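You operate a simulated robot arm through the tools that you are given. There is no shell and no other tool. Be economical: measure what you need, move in short steps, check, and stop when the job is done.

Carry out the task below with a simulated robot arm. There is one attempt and no reset: what you move stays moved.

TASK
Take the silver finned block and put it on top of the red slate board.

It is judged by the outcome, as a careful person would: the job done as asked, and still so three seconds after it is handed in. It fails if anything else is knocked over, pushed out of place, dropped, spilled or broken.

THE ROBOT
A 6-joint arm with a two-finger parallel gripper, fixed in place. Base frame: the origin is at the foot of the arm, x ahead of it, y to its left, z up; the work surface is at about z = 0. Units: mm, rad, N and s.
With the tool pointing down near the work surface it reaches from about 140 to 580 mm from the base axis. Its first joint turns from -1.152 to 1.152 rad. Payload 2.1 kg.
The tool frame sits at the grasp point between the pads (the TCP): z along the fingers, y along the line on which they close. The tips reach 30 mm beyond it. The gripper opens to 94 mm. The fingers are 28 mm wide and 10 mm thick; the gripper's body (50 by 96 mm) begins 55 mm behind the TCP.
Orientation is that of the tool frame in the base frame, as a unit quaternion [w, x, y, z]. With the fingers straight down and closing along the base's y, the tool's x points along the base's -x, its y along +y and its z along -z.

THE INTERFACE
- The arm moves only by the tool jog_arm. Its argument "motion" is a list of rows, each a list of 7 numbers: the shift along the base's x, y, z in units of 20 mm (1.0 is 20 mm), then the turn, a rotation vector about the base's x, y, z in units of 5 degrees (1.0 is 5 degrees), then the finger opening in mm, from 0 to 94. In form: [[dx, dy, dz, rx, ry, rz, hand], ...]. A call has 1 to 20 rows; each row shifts and turns the commanded pose from where the row before left it. A call with a number of a shift or a turn outside -1 to 1 is refused whole. A row lasts 0.2 s, in which the tool goes at most 50 mm and 0.15 rad; a call with a longer step from one row to the next is refused whole, and so is a gripper value outside its range. Where a pose cannot be reached the arm comes as near as it can. A force on the tool above 40 N (or 10 N above the force at the start of the call, whichever is more), or a blocked arm, ends the call early, and 0.2 s more pass. Each finger travels about 72 mm/s and halts on what it meets, pressing with about 39 N; the grip force reading is that of the motor and also rises with nothing between the fingers. The clock runs only during rows and for 0.2 s after the last one: add rows that do not move to give the fingers time. The reply holds the time, the measured pose of the TCP, the force on the tool along the base axes, the opening and the grip force, in the units named above and with some noise.
- Cameras (640 x 400 px; columns grow to the right, rows downward): "scene" is fixed at [64.8, -388.7, 472.4]; the picture's right is [0.62, -0.79, 0.00], its down [-0.50, -0.40, -0.77] and it looks along [0.60, 0.47, -0.64] (base axes); focal length 311 px, centre (320, 200). "wrist" rides on the gripper at [76, 14, -102] in the tool frame; the picture's right is [-0.18, 0.98, 0.00], its down [-0.75, -0.14, -0.64] and it looks along [-0.63, -0.12, 0.77] (tool axes); focal length 243 px, centre (320, 200). There is no depth. A picture from a camera that has moved, and an enlarged one, comes with that camera's place and axes in the base frame and with its lens.
- camera(camera): a new picture of that camera. It takes no simulated time.
- close_up(camera, box): a new picture of the part [left, top, right, bottom] of that camera's present view, enlarged. It takes no simulated time.
- hand_in(): hands the job in; it is judged then, once.

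Work in short steps. Places have to be worked out from the pictures, the camera data and where the tool is seen: move nearer, look again, correct. Check each grasp and each placing, and mend what went wrong. You have 90 turns and 38 pictures in all, those below and enlarged ones among them. Open the gripper and draw the arm clear of the work before you hand the job in, unless the task says otherwise; then end with one line.

The tools are called after "Emit:" as name(argument=value, ...) on one line, values as JSON. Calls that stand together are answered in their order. jog_arm: Moves the arm, as the interface text tells. Its arguments: {"type":"object","properties":{"motion":{"type":"array","items":{"type":"array","items":{"type":"number"}}}},"required":["motion"]} The other tools are called the same way: camera (camera) takes a picture; close_up (camera, box) takes an enlarged picture of a part of a camera's view; hand_in () hands the job in.

At the start:

```text
time_s: 0.0
tcp_pos: [286.7, -64.9, 244.2]
tool_rot: [0.001, 0.0, 1.0, 0.0]
contact_force: [-0.6, -0.5, -0.6]
width: 94.0
finger_force: 0.2
```

scene: 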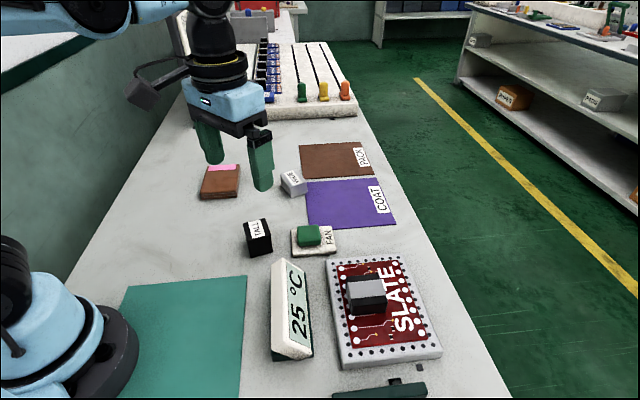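
wrist: 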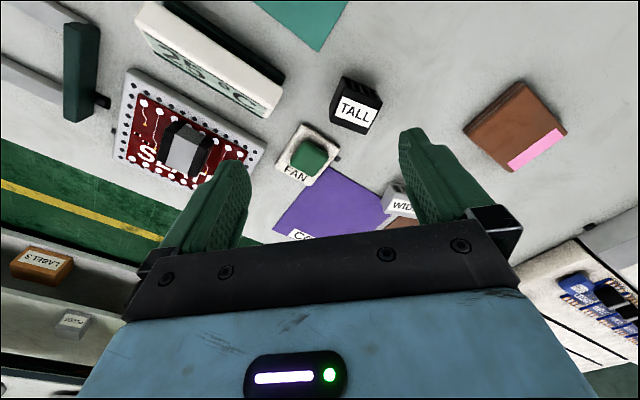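

I need to identify the silver finned block, so I'll enlarge the candidates.

Emit:
close_up(camera="scene", box=[180, 130, 400, 268])

Emit:
close_up(camera="scene", box=[240, 240, 460, 400])

```text
2.90 times, centred on (290, 199) of scene
camera zoom: at [64.8, -388.7, 472.4], right [0.62, -0.79, 0.0], down [-0.5, -0.4, -0.77], along [0.6, 0.47, -0.64], focal length 902 px, centre (407, 203)
```

zoom: 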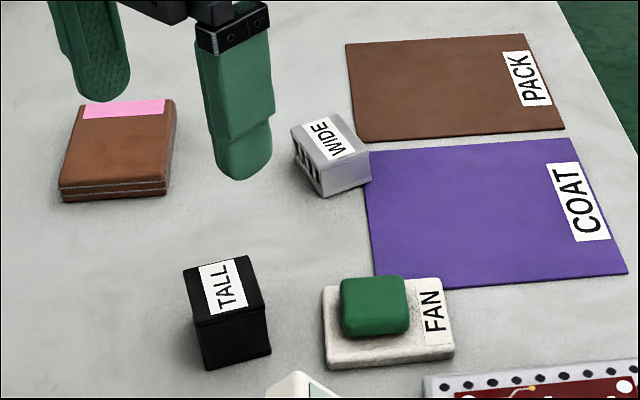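

```text
2.50 times, centred on (350, 320) of scene
camera zoom: at [64.8, -388.7, 472.4], right [0.62, -0.79, 0.0], down [-0.5, -0.4, -0.77], along [0.6, 0.47, -0.64], focal length 778 px, centre (245, -100)
```

zoom: 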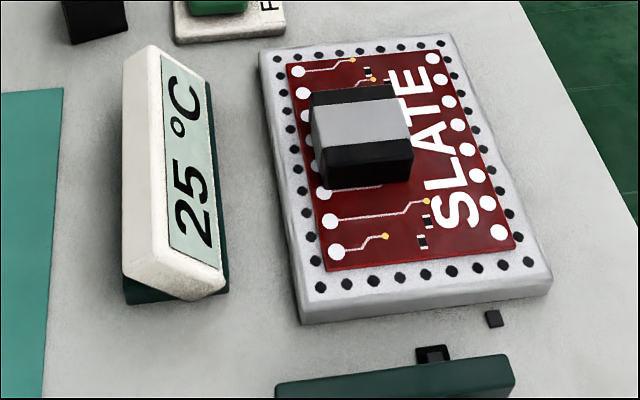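

The silver finned block is the one labelled WIDE, at about (506, 41), roughly 46 x 60 mm. The slate board is near (350, -285), turned about 45°, with a chip already on it. I'll move over WIDE and look again.

Emit:
jog_arm(motion=[[0.9, 0.6, -0.3, 0, 0, 0, 94], [0.9, 0.6, -0.3, 0, 0, 0, 94], [0.9, 0.6, -0.3, 0, 0, 0, 94], [0.9, 0.6, -0.3, 0, 0, 0, 94], [0.9, 0.6, -0.3, 0, 0, 0, 94], [0.9, 0.6, -0.3, 0, 0, 0, 94], [0.9, 0.6, -0.3, 0, 0, 0, 94], [0.9, 0.6, -0.3, 0, 0, 0, 94]])

Emit:
camera(camera="wrist")

Emit:
camera(camera="scene")

```text
time_s: 1.8
tcp_pos: [430.3, 30.2, 195.0]
tool_rot: [0.001, 0.001, 1.0, 0.0]
contact_force: [0.2, 0.1, 0.6]
width: 93.8
finger_force: 0.0
```

```text
33 pictures are left
camera wrist: at [354.2, 44.1, 296.3], right [0.18, 0.98, 0.0], down [0.75, -0.14, 0.64], along [0.63, -0.12, -0.77], focal length 243 px, centre (320, 200)
```

wrist: 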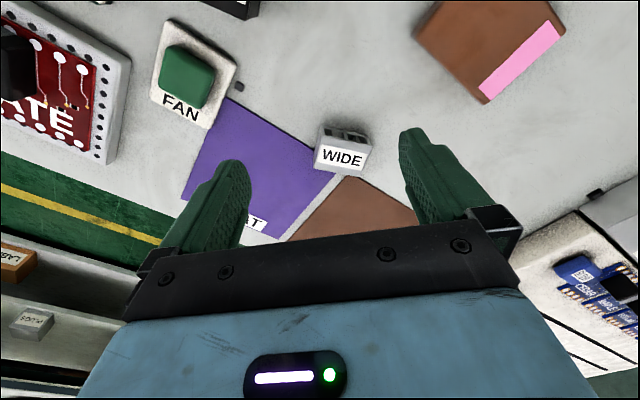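

```text
32 pictures are left
```

scene: 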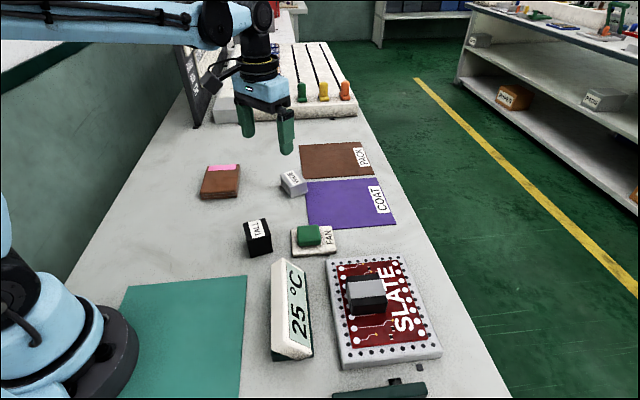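

Emit:
close_up(camera="wrist", box=[280, 95, 408, 175])

```text
5.00 times, centred on (344, 135) of wrist
camera zoom: at [354.2, 44.1, 296.3], right [0.18, 0.98, 0.0], down [0.75, -0.14, 0.64], along [0.63, -0.12, -0.77], focal length 1213 px, centre (200, 525)
```

zoom: 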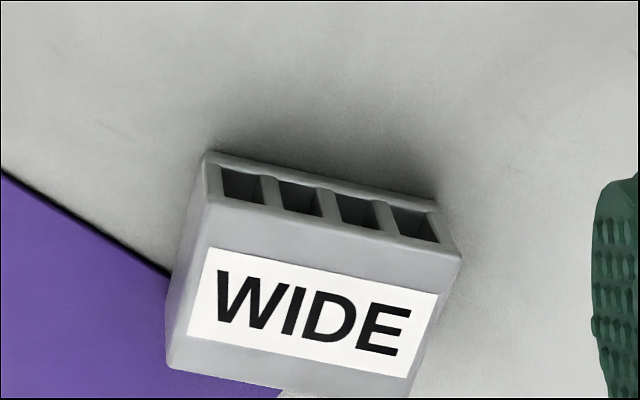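

Fitted geometry for WIDE: centre about (511, 42), 60 mm long along 67°, 48 mm deep and 25 mm high, with the slots facing the base. I'll turn -22.7°, centre over it, and come down to z≈90.

Emit:
jog_arm(motion=[[0.8, 0.12, -0.6, 0, 0, -0.9, 94], [0.8, 0.12, -0.6, 0, 0, -0.9, 94], [0.8, 0.12, -0.8, 0, 0, -0.9, 94], [0.8, 0.12, -0.8, 0, 0, -0.9, 94], [0.83, 0.13, -0.8, 0, 0, -0.94, 94], [0, 0, -0.8, 0, 0, 0, 94], [0, 0, -0.8, 0, 0, 0, 94]])

Emit:
camera(camera="wrist")

Emit:
close_up(camera="scene", box=[220, 110, 380, 210])

```text
time_s: 3.4
tcp_pos: [510.2, 42.6, 89.9]
tool_rot: [0.0, 0.197, 0.98, 0.0]
contact_force: [-0.8, 0.1, 0.5]
width: 94.0
finger_force: 0.1
```

```text
30 pictures are left
camera wrist: at [445.7, 84.3, 192.2], right [0.55, 0.84, 0.0], down [0.64, -0.42, 0.64], along [0.54, -0.35, -0.77], focal length 243 px, centre (320, 200)
```

wrist: 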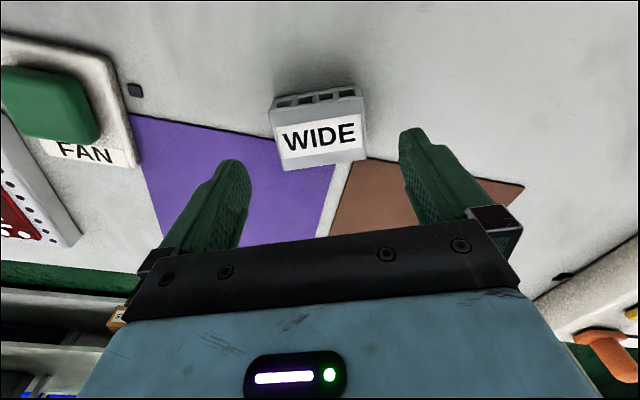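

```text
4.00 times, centred on (300, 160) of scene
camera zoom: at [64.8, -388.6, 472.4], right [0.62, -0.79, 0.0], down [-0.5, -0.4, -0.77], along [0.6, 0.47, -0.64], focal length 1245 px, centre (400, 360)
```

zoom: 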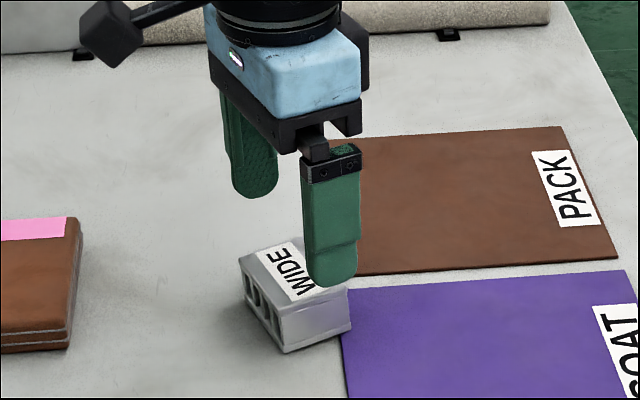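

The wrist view puts the block's top centre at (511, 42), in line with the tool and turned only slightly differently. I'll descend to z≈36 and stay open.

Emit:
jog_arm(motion=[[0.04, -0.02, -0.7, 0, 0, -0.3, 94], [0, 0, -0.7, 0, 0, 0, 94], [0, 0, -0.7, 0, 0, 0, 94], [0, 0, -0.6, 0, 0, 0, 94], [0, 0, 0, 0, 0, 0, 94]])

Emit:
camera(camera="wrist")

```text
time_s: 4.6
tcp_pos: [509.7, 43.8, 38.0]
tool_rot: [0.0, 0.209, 0.978, 0.0]
contact_force: [0.2, 0.7, -0.5]
width: 94.1
finger_force: 0.1
```

```text
28 pictures are left
camera wrist: at [447.4, 86.8, 138.8], right [0.57, 0.82, 0.0], down [0.63, -0.44, 0.64], along [0.53, -0.37, -0.77], focal length 243 px, centre (320, 200)
```

wrist: 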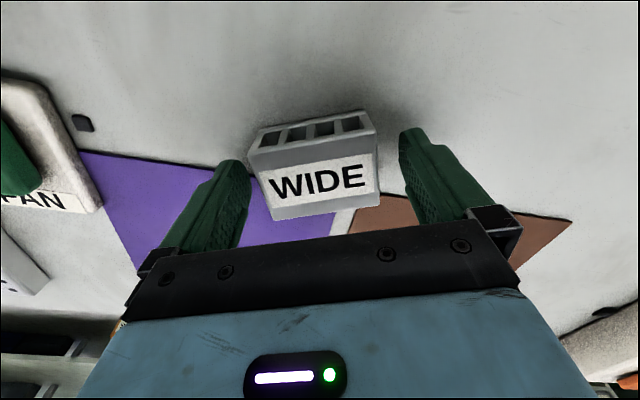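

The block sits between the fingers with room on both sides. I'll go down about 3 mm more and close.

Emit:
jog_arm(motion=[[0, 0, -0.12, 0, 0, 0, 94], [0, 0, 0, 0, 0, 0, 80], [0, 0, 0, 0, 0, 0, 68], [0, 0, 0, 0, 0, 0, 50], [0, 0, 0, 0, 0, 0, 40], [0, 0, 0, 0, 0, 0, 40]])

Emit:
camera(camera="wrist")

```text
time_s: 6.0
tcp_pos: [510.0, 43.7, 35.2]
tool_rot: [0.001, 0.209, 0.978, 0.0]
contact_force: [-0.4, -0.3, 0.6]
width: 67.8
finger_force: 39.3
```

```text
27 pictures are left
camera wrist: at [447.7, 86.4, 136.7], right [0.57, 0.82, 0.0], down [0.63, -0.44, 0.64], along [0.53, -0.37, -0.77], focal length 243 px, centre (320, 200)
```

wrist: 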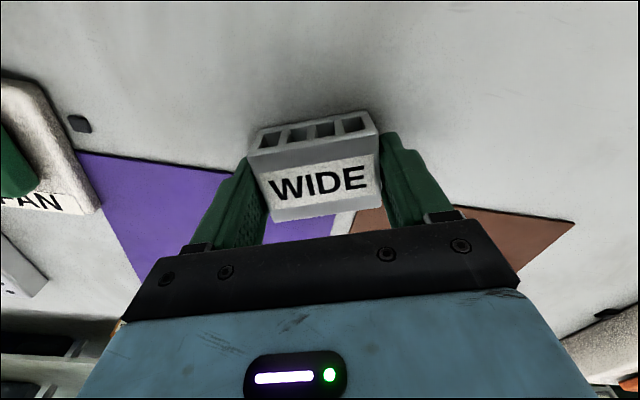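

It's gripped at 67.8 mm wide with 39 N. I'll lift to about z=195 and check that it holds.

Emit:
jog_arm(motion=[[0, 0, 0.5, 0, 0, 0, 40], [0, 0, 1, 0, 0, 0, 40], [0, 0, 1, 0, 0, 0, 40], [0, 0, 1, 0, 0, 0, 40], [0, 0, 1, 0, 0, 0, 40], [0, 0, 1, 0, 0, 0, 40], [0, 0, 1, 0, 0, 0, 40], [0, 0, 1, 0, 0, 0, 40], [0, 0, 0.5, 0, 0, 0, 40]])

Emit:
camera(camera="wrist")

```text
time_s: 8.0
tcp_pos: [509.5, 41.7, 196.1]
tool_rot: [0.0, 0.209, 0.978, -0.001]
contact_force: [0.0, 0.5, -1.3]
width: 68.1
finger_force: 38.6
```

```text
26 pictures are left
camera wrist: at [447.1, 86.3, 297.1], right [0.57, 0.82, 0.0], down [0.63, -0.44, 0.64], along [0.53, -0.37, -0.77], focal length 243 px, centre (320, 200)
```

wrist: 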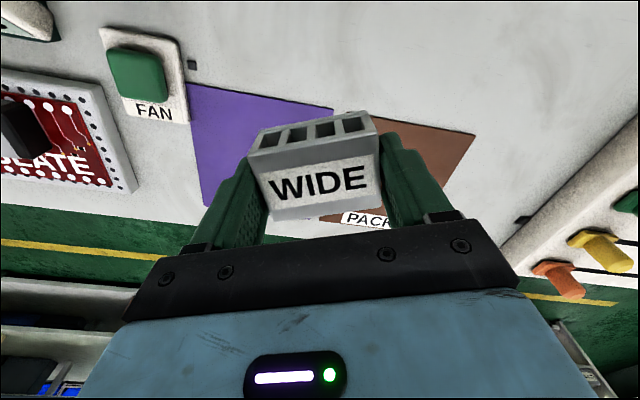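

It holds well. Next I'll carry it high toward the board, turning to line up with the board's ~45° axis, and stop short to look at the board.

Emit:
jog_arm(motion=[[-0.39, -0.86, 0, 0, 0, -0.3, 40], [-0.39, -0.86, 0, 0, 0, -0.3, 40], [-0.39, -0.86, 0, 0, 0, -0.3, 40], [-0.39, -0.86, 0, 0, 0, -0.3, 40], [-0.39, -0.86, 0, 0, 0, -0.3, 40], [-0.39, -0.86, 0, 0, 0, -0.3, 40], [-0.39, -0.86, 0, 0, 0, -0.3, 40], [-0.39, -0.86, 0, 0, 0, -0.3, 40], [-0.39, -0.86, 0, 0, 0, -0.3, 40], [-0.39, -0.86, 0, 0, 0, -0.3, 40], [-0.39, -0.86, 0, 0, 0, -0.3, 40], [-0.39, -0.86, 0, 0, 0, -0.3, 40], [-0.39, -0.86, 0, 0, 0, -0.3, 40], [-0.39, -0.86, 0, 0, 0, -0.3, 40]])

Emit:
camera(camera="wrist")

Emit:
camera(camera="scene")

```text
time_s: 11.0
tcp_pos: [403.9, -200.1, 195.2]
tool_rot: [0.0, 0.384, 0.923, 0.0]
contact_force: [0.1, 1.0, -0.9]
width: 67.7
finger_force: 38.5
```

```text
25 pictures are left
camera wrist: at [360.8, -136.1, 296.4], right [0.83, 0.56, 0.0], down [0.43, -0.63, 0.64], along [0.36, -0.53, -0.77], focal length 243 px, centre (320, 200)
```

wrist: 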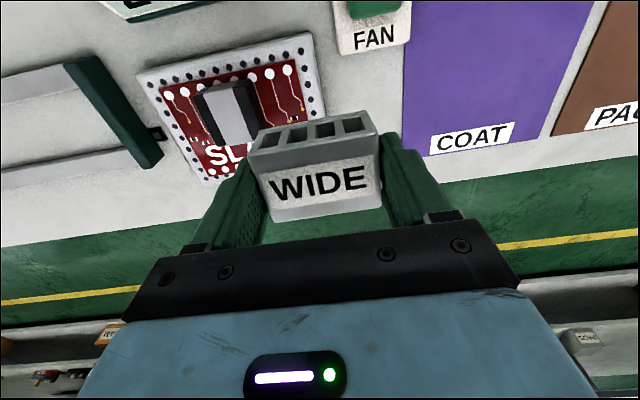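

```text
24 pictures are left
```

scene: 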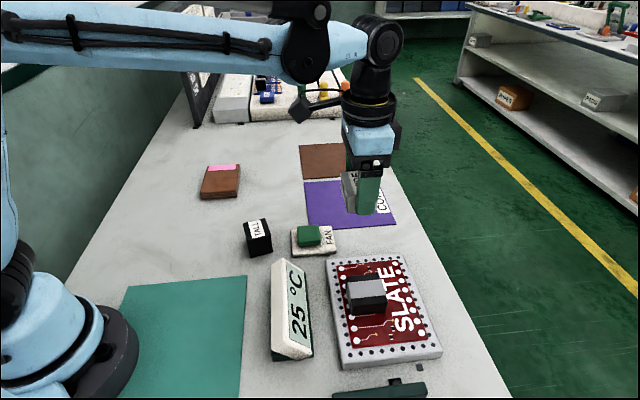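

I'll enlarge the board from this camera position to measure the free area and the chip.

Emit:
close_up(camera="wrist", box=[120, 20, 344, 190])

```text
2.35 times, centred on (232, 105) of wrist
camera zoom: at [360.8, -136.1, 296.4], right [0.83, 0.56, 0.0], down [0.43, -0.63, 0.64], along [0.36, -0.53, -0.77], focal length 571 px, centre (527, 424)
```

zoom: 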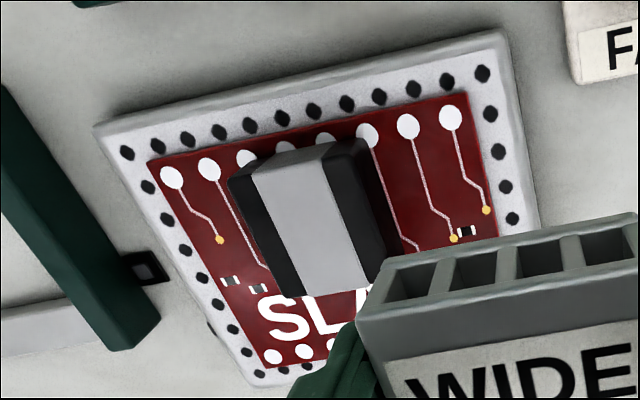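

From both views the board's red face runs from corner A (366, -192) about 150 mm along (-0.72, -0.70) and 116 mm along (0.71, -0.71), with a grey rim about 18 mm wide and a top at z≈15. The chip reaches 67 mm along that second direction. The free strip on the SLATE lettering side fits the block, centred at about (385, -318), so I'll go above that point and down to z≈110.

Emit:
jog_arm(motion=[[-0.136, -0.84, 0, 0, 0, 0, 40], [-0.136, -0.84, 0, 0, 0, 0, 40], [-0.136, -0.84, 0, 0, 0, 0, 40], [-0.136, -0.84, 0, 0, 0, 0, 40], [-0.136, -0.84, 0, 0, 0, 0, 40], [-0.136, -0.84, 0, 0, 0, 0, 40], [-0.136, -0.84, 0, 0, 0, 0, 40], [0, 0, -0.8, 0, 0, 0, 40], [0, 0, -0.8, 0, 0, 0, 40], [0, 0, -0.8, 0, 0, 0, 40], [0, 0, -0.8, 0, 0, 0, 40], [0, 0, -0.8, 0, 0, 0, 40], [0, 0, 0, 0, 0, 0, 40]])

Emit:
camera(camera="wrist")

Emit:
close_up(camera="scene", box=[240, 200, 496, 360])

```text
time_s: 13.8
tcp_pos: [382.8, -316.3, 114.1]
tool_rot: [0.0, 0.384, 0.923, 0.0]
contact_force: [0.2, 0.0, -0.8]
width: 67.9
finger_force: 38.8
```

```text
22 pictures are left
camera wrist: at [339.8, -252.8, 216.1], right [0.83, 0.56, 0.0], down [0.43, -0.63, 0.64], along [0.36, -0.53, -0.77], focal length 243 px, centre (320, 200)
```

wrist: 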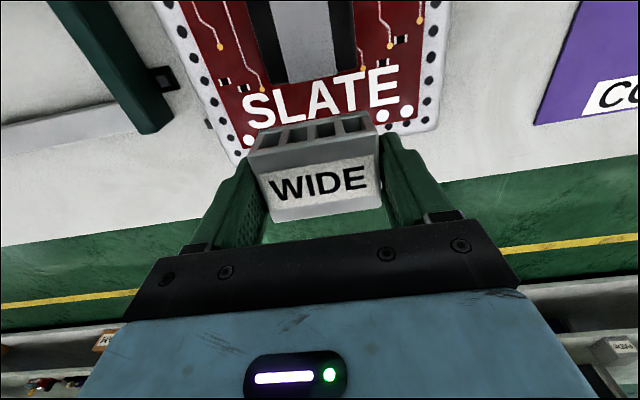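

```text
2.50 times, centred on (368, 280) of scene
camera zoom: at [64.8, -388.7, 472.4], right [0.62, -0.79, 0.0], down [-0.5, -0.4, -0.77], along [0.6, 0.47, -0.64], focal length 778 px, centre (200, 0)
```

zoom: 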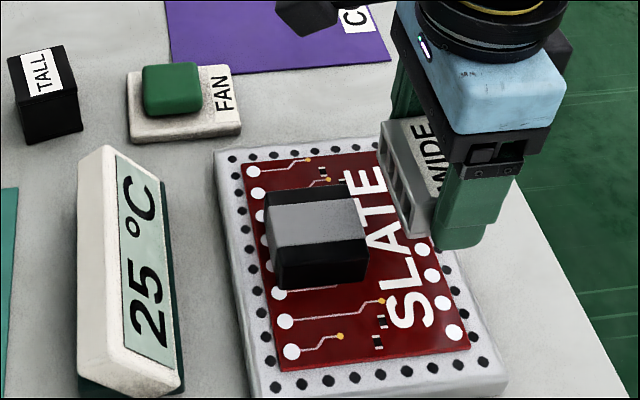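

The block is lined up over the lettering strip, clear of the chip. I'll nudge it 3 mm outward, lower to z≈62 and check.

Emit:
jog_arm(motion=[[0.08, -0.08, -0.6, 0, 0, 0, 40], [0, 0, -0.7, 0, 0, 0, 40], [0, 0, -0.7, 0, 0, 0, 40], [0, 0, -0.5, 0, 0, 0, 40], [0, 0, 0, 0, 0, 0, 40]])

Emit:
camera(camera="wrist")

Emit:
close_up(camera="scene", box=[300, 220, 460, 320])

```text
time_s: 15.0
tcp_pos: [385.0, -319.0, 65.2]
tool_rot: [0.0, 0.384, 0.924, 0.001]
contact_force: [1.2, 0.4, -0.8]
width: 67.8
finger_force: 38.8
```

```text
20 pictures are left
camera wrist: at [341.6, -254.3, 166.9], right [0.83, 0.56, 0.0], down [0.43, -0.63, 0.64], along [0.36, -0.53, -0.77], focal length 243 px, centre (320, 200)
```

wrist: 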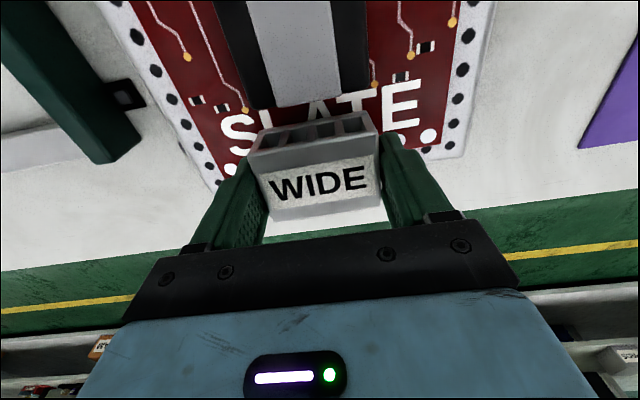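

```text
4.00 times, centred on (380, 270) of scene
camera zoom: at [64.8, -388.7, 472.4], right [0.62, -0.79, 0.0], down [-0.5, -0.4, -0.77], along [0.6, 0.47, -0.64], focal length 1245 px, centre (80, -80)
```

zoom: 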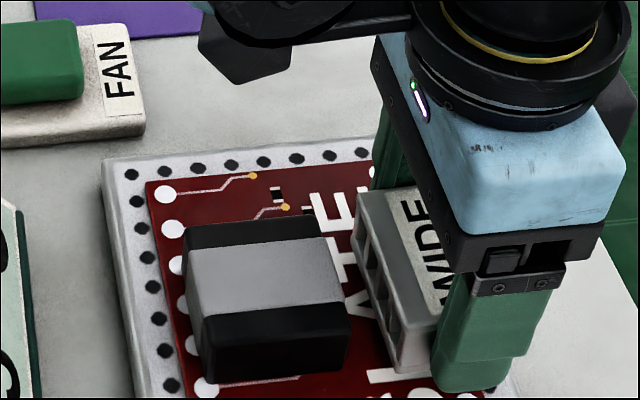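

The block's inner edge is about 10 mm clear of the chip and its outer edge is inside the board. I'll lower slowly towards contact, which I expect near z≈50.

Emit:
jog_arm(motion=[[0, 0, -0.3, 0, 0, 0, 40], [0, 0, -0.2, 0, 0, 0, 40], [0, 0, -0.1, 0, 0, 0, 40], [0, 0, -0.05, 0, 0, 0, 40], [0, 0, 0, 0, 0, 0, 40]])

```text
time_s: 16.0
tcp_pos: [384.9, -318.5, 55.0]
tool_rot: [0.001, 0.384, 0.923, 0.0]
contact_force: [1.6, 1.1, 8.9]
width: 68.1
finger_force: 38.7
stopped in row 4: the force on the tool passed its limit (the readings are from after the stop); the commanded pose is now the measured one
```

There was upward contact at z=55, so the board top is about 20 mm high. I'll check what is touching before releasing.

Emit:
close_up(camera="scene", box=[320, 220, 448, 300])

Emit:
close_up(camera="wrist", box=[200, 60, 440, 210])

```text
5.00 times, centred on (384, 260) of scene
camera zoom: at [64.8, -388.6, 472.4], right [0.62, -0.79, 0.0], down [-0.5, -0.4, -0.77], along [0.6, 0.47, -0.64], focal length 1556 px, centre (0, -100)
```

zoom: 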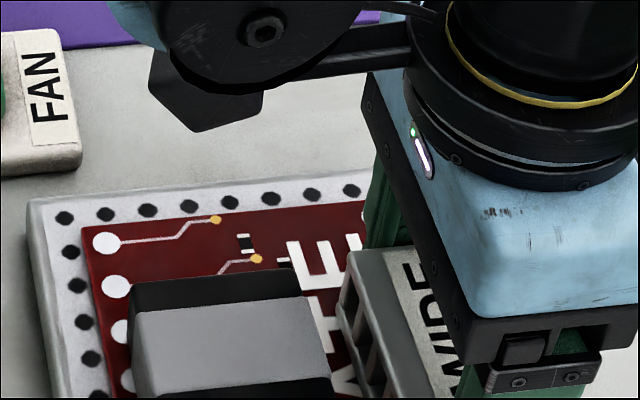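

```text
2.67 times, centred on (320, 135) of wrist
camera zoom: at [342.1, -255.1, 156.3], right [0.83, 0.56, 0.0], down [0.43, -0.63, 0.64], along [0.36, -0.53, -0.77], focal length 647 px, centre (320, 373)
```

zoom: 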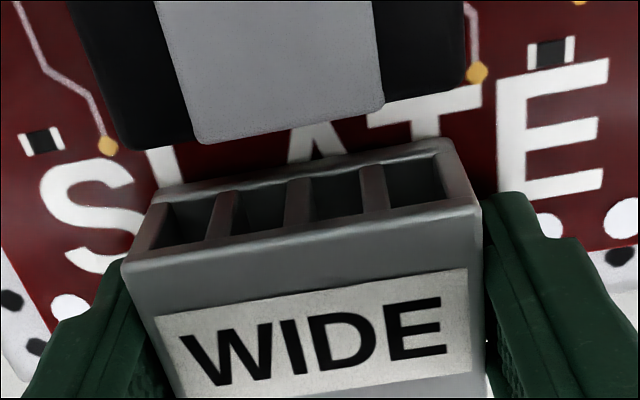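

The block is down on the red face, clear of the chip. I'll release gradually, leaving room either side, then rise.

Emit:
jog_arm(motion=[[0, 0, -0.03, 0, 0, 0, 66], [0, 0, 0, 0, 0, 0, 70], [0, 0, 0, 0, 0, 0, 76], [0, 0, 0, 0, 0, 0, 84], [0, 0, 0, 0, 0, 0, 90], [0, 0, 0, 0, 0, 0, 90]])

Emit:
camera(camera="wrist")

```text
time_s: 17.4
tcp_pos: [384.3, -319.6, 54.3]
tool_rot: [0.002, 0.385, 0.923, -0.001]
contact_force: [-8.7, -9.5, 31.7]
width: 81.9
finger_force: 0.1
```

```text
16 pictures are left
camera wrist: at [341.7, -255.7, 155.9], right [0.83, 0.56, 0.0], down [0.43, -0.63, 0.64], along [0.36, -0.53, -0.76], focal length 243 px, centre (320, 200)
```

wrist: 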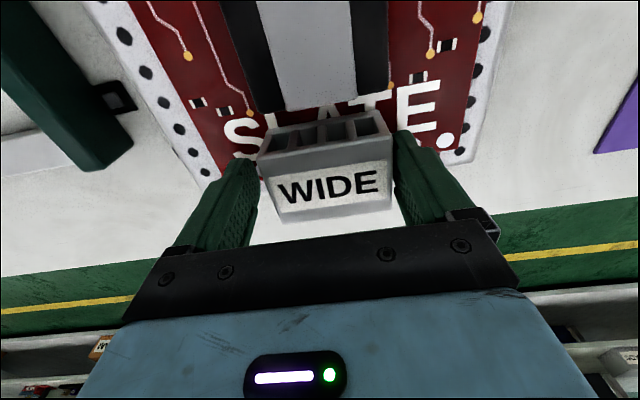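

Both fingers are off the block, but the tool reads 31 N upward and the fingers stalled at 82 mm, so the tips are probably pressing on the board. I'll rise 2 mm to relieve that before opening further.

Emit:
jog_arm(motion=[[0, 0, 0.1, 0, 0, 0, 82], [0, 0, 0, 0, 0, 0, 82]])

Emit:
close_up(camera="wrist", box=[200, 90, 440, 240])

Emit:
close_up(camera="scene", box=[310, 230, 470, 330])

```text
time_s: 18.0
tcp_pos: [386.5, -318.7, 55.5]
tool_rot: [0.001, 0.384, 0.923, 0.0]
contact_force: [0.5, 0.0, 0.5]
width: 82.0
finger_force: 0.1
```

```text
2.67 times, centred on (320, 165) of wrist
camera zoom: at [342.6, -254.8, 156.9], right [0.83, 0.56, 0.0], down [0.43, -0.63, 0.64], along [0.36, -0.53, -0.77], focal length 647 px, centre (320, 293)
```

zoom: 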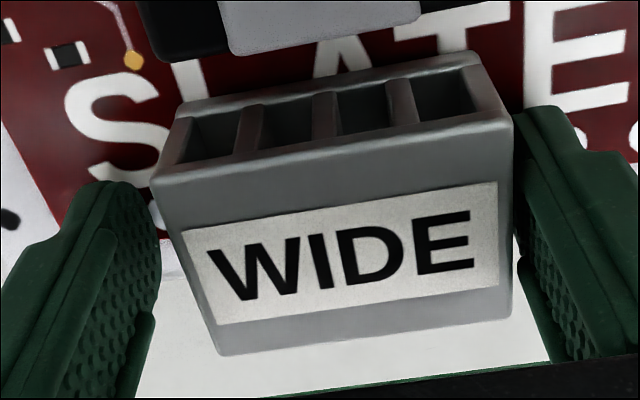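

```text
4.00 times, centred on (390, 280) of scene
camera zoom: at [64.8, -388.6, 472.4], right [0.62, -0.79, 0.0], down [-0.5, -0.4, -0.77], along [0.6, 0.47, -0.64], focal length 1245 px, centre (40, -120)
```

zoom: 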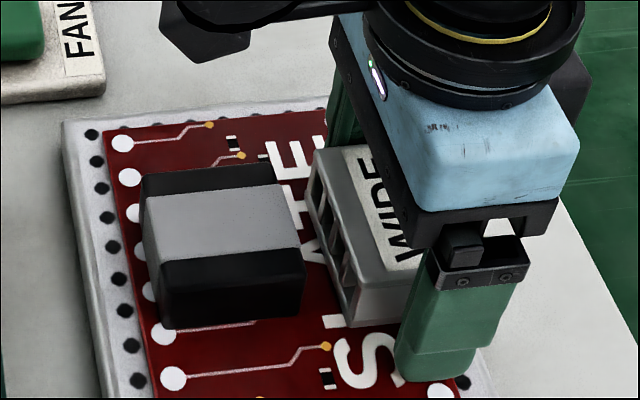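

The load is gone and both sides show a gap. I'll open to 92 while rising a little, then lift straight up.

Emit:
jog_arm(motion=[[0, 0, 0.05, 0, 0, 0, 88], [0, 0, 0, 0, 0, 0, 93], [0, 0, 0.3, 0, 0, 0, 93], [0, 0, 0.8, 0, 0, 0, 93], [0, 0, 1, 0, 0, 0, 93], [0, 0, 1, 0, 0, 0, 93], [0, 0, 1, 0, 0, 0, 93], [0, 0, 1, 0, 0, 0, 93], [0, 0, 1, 0, 0, 0, 93], [0, 0, 1, 0, 0, 0, 93]])

Emit:
camera(camera="wrist")

Emit:
close_up(camera="scene", box=[240, 200, 496, 360])

```text
time_s: 20.2
tcp_pos: [385.3, -318.1, 198.5]
tool_rot: [0.001, 0.385, 0.923, -0.001]
contact_force: [0.4, -0.9, 0.7]
width: 92.9
finger_force: 0.2
```

```text
13 pictures are left
camera wrist: at [342.2, -255.8, 300.1], right [0.83, 0.56, 0.0], down [0.43, -0.63, 0.64], along [0.36, -0.53, -0.77], focal length 243 px, centre (320, 200)
```

wrist: 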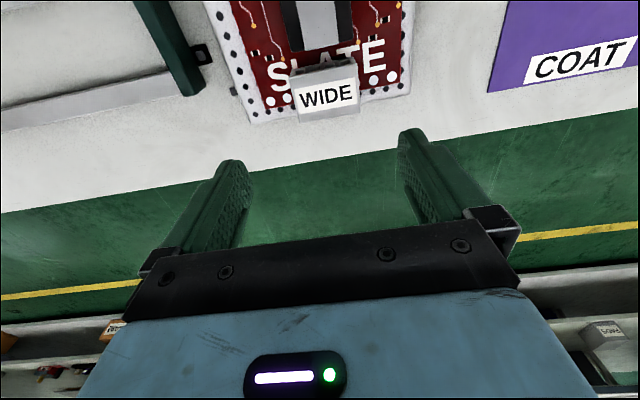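

```text
2.50 times, centred on (368, 280) of scene
camera zoom: at [64.8, -388.6, 472.4], right [0.62, -0.79, 0.0], down [-0.5, -0.4, -0.77], along [0.6, 0.47, -0.64], focal length 778 px, centre (200, 0)
```

zoom: 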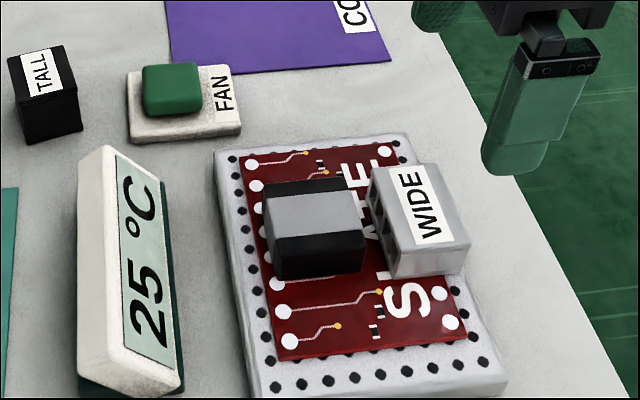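

The block is on the board, but the red plate seems to have shifted slightly compared with earlier. I'll repeat the initial crop to compare exactly.

Emit:
close_up(camera="scene", box=[240, 240, 460, 400])

Emit:
close_up(camera="wrist", box=[190, 0, 430, 150])

```text
2.50 times, centred on (350, 320) of scene
camera zoom: at [64.8, -388.6, 472.4], right [0.62, -0.79, 0.0], down [-0.5, -0.4, -0.77], along [0.6, 0.47, -0.64], focal length 778 px, centre (245, -100)
```

zoom: 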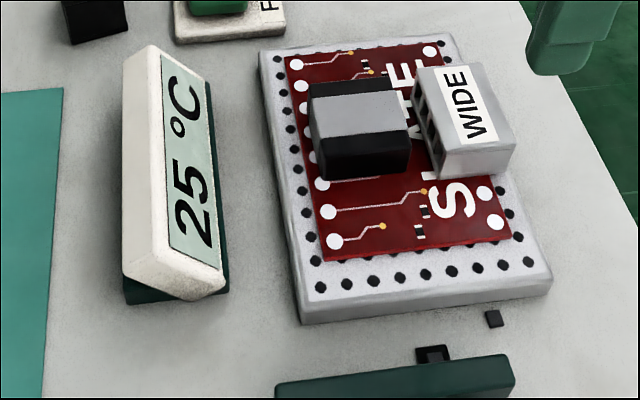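

```text
2.67 times, centred on (310, 75) of wrist
camera zoom: at [342.2, -255.8, 300.1], right [0.83, 0.56, 0.0], down [0.43, -0.63, 0.64], along [0.36, -0.53, -0.77], focal length 647 px, centre (347, 533)
```

zoom: 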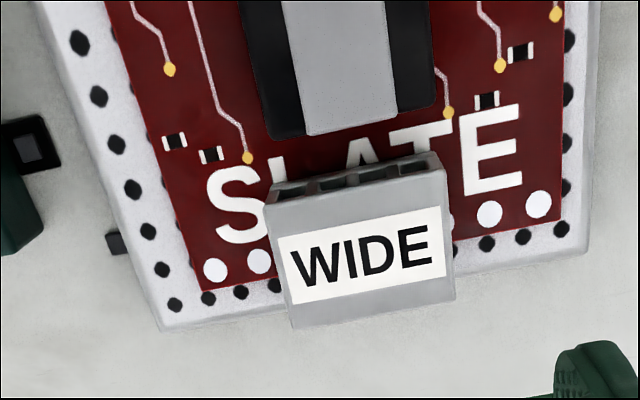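

The silver block lies flat on the red SLATE board, clear of the chip, and its centre is well inside the red area. The red board slid about 6 mm when the fingertips pressed on it, but it's still settled in place and nothing else has moved. The gripper is open and well clear, so I'm handing in.

Emit:
hand_in()

```text
The job is handed in.
```

I placed the silver finned block (labelled WIDE) on the red slate board, with about 10 mm of it overhanging the red edge; the board slid about 6 mm when I released the block, and nothing else moved.
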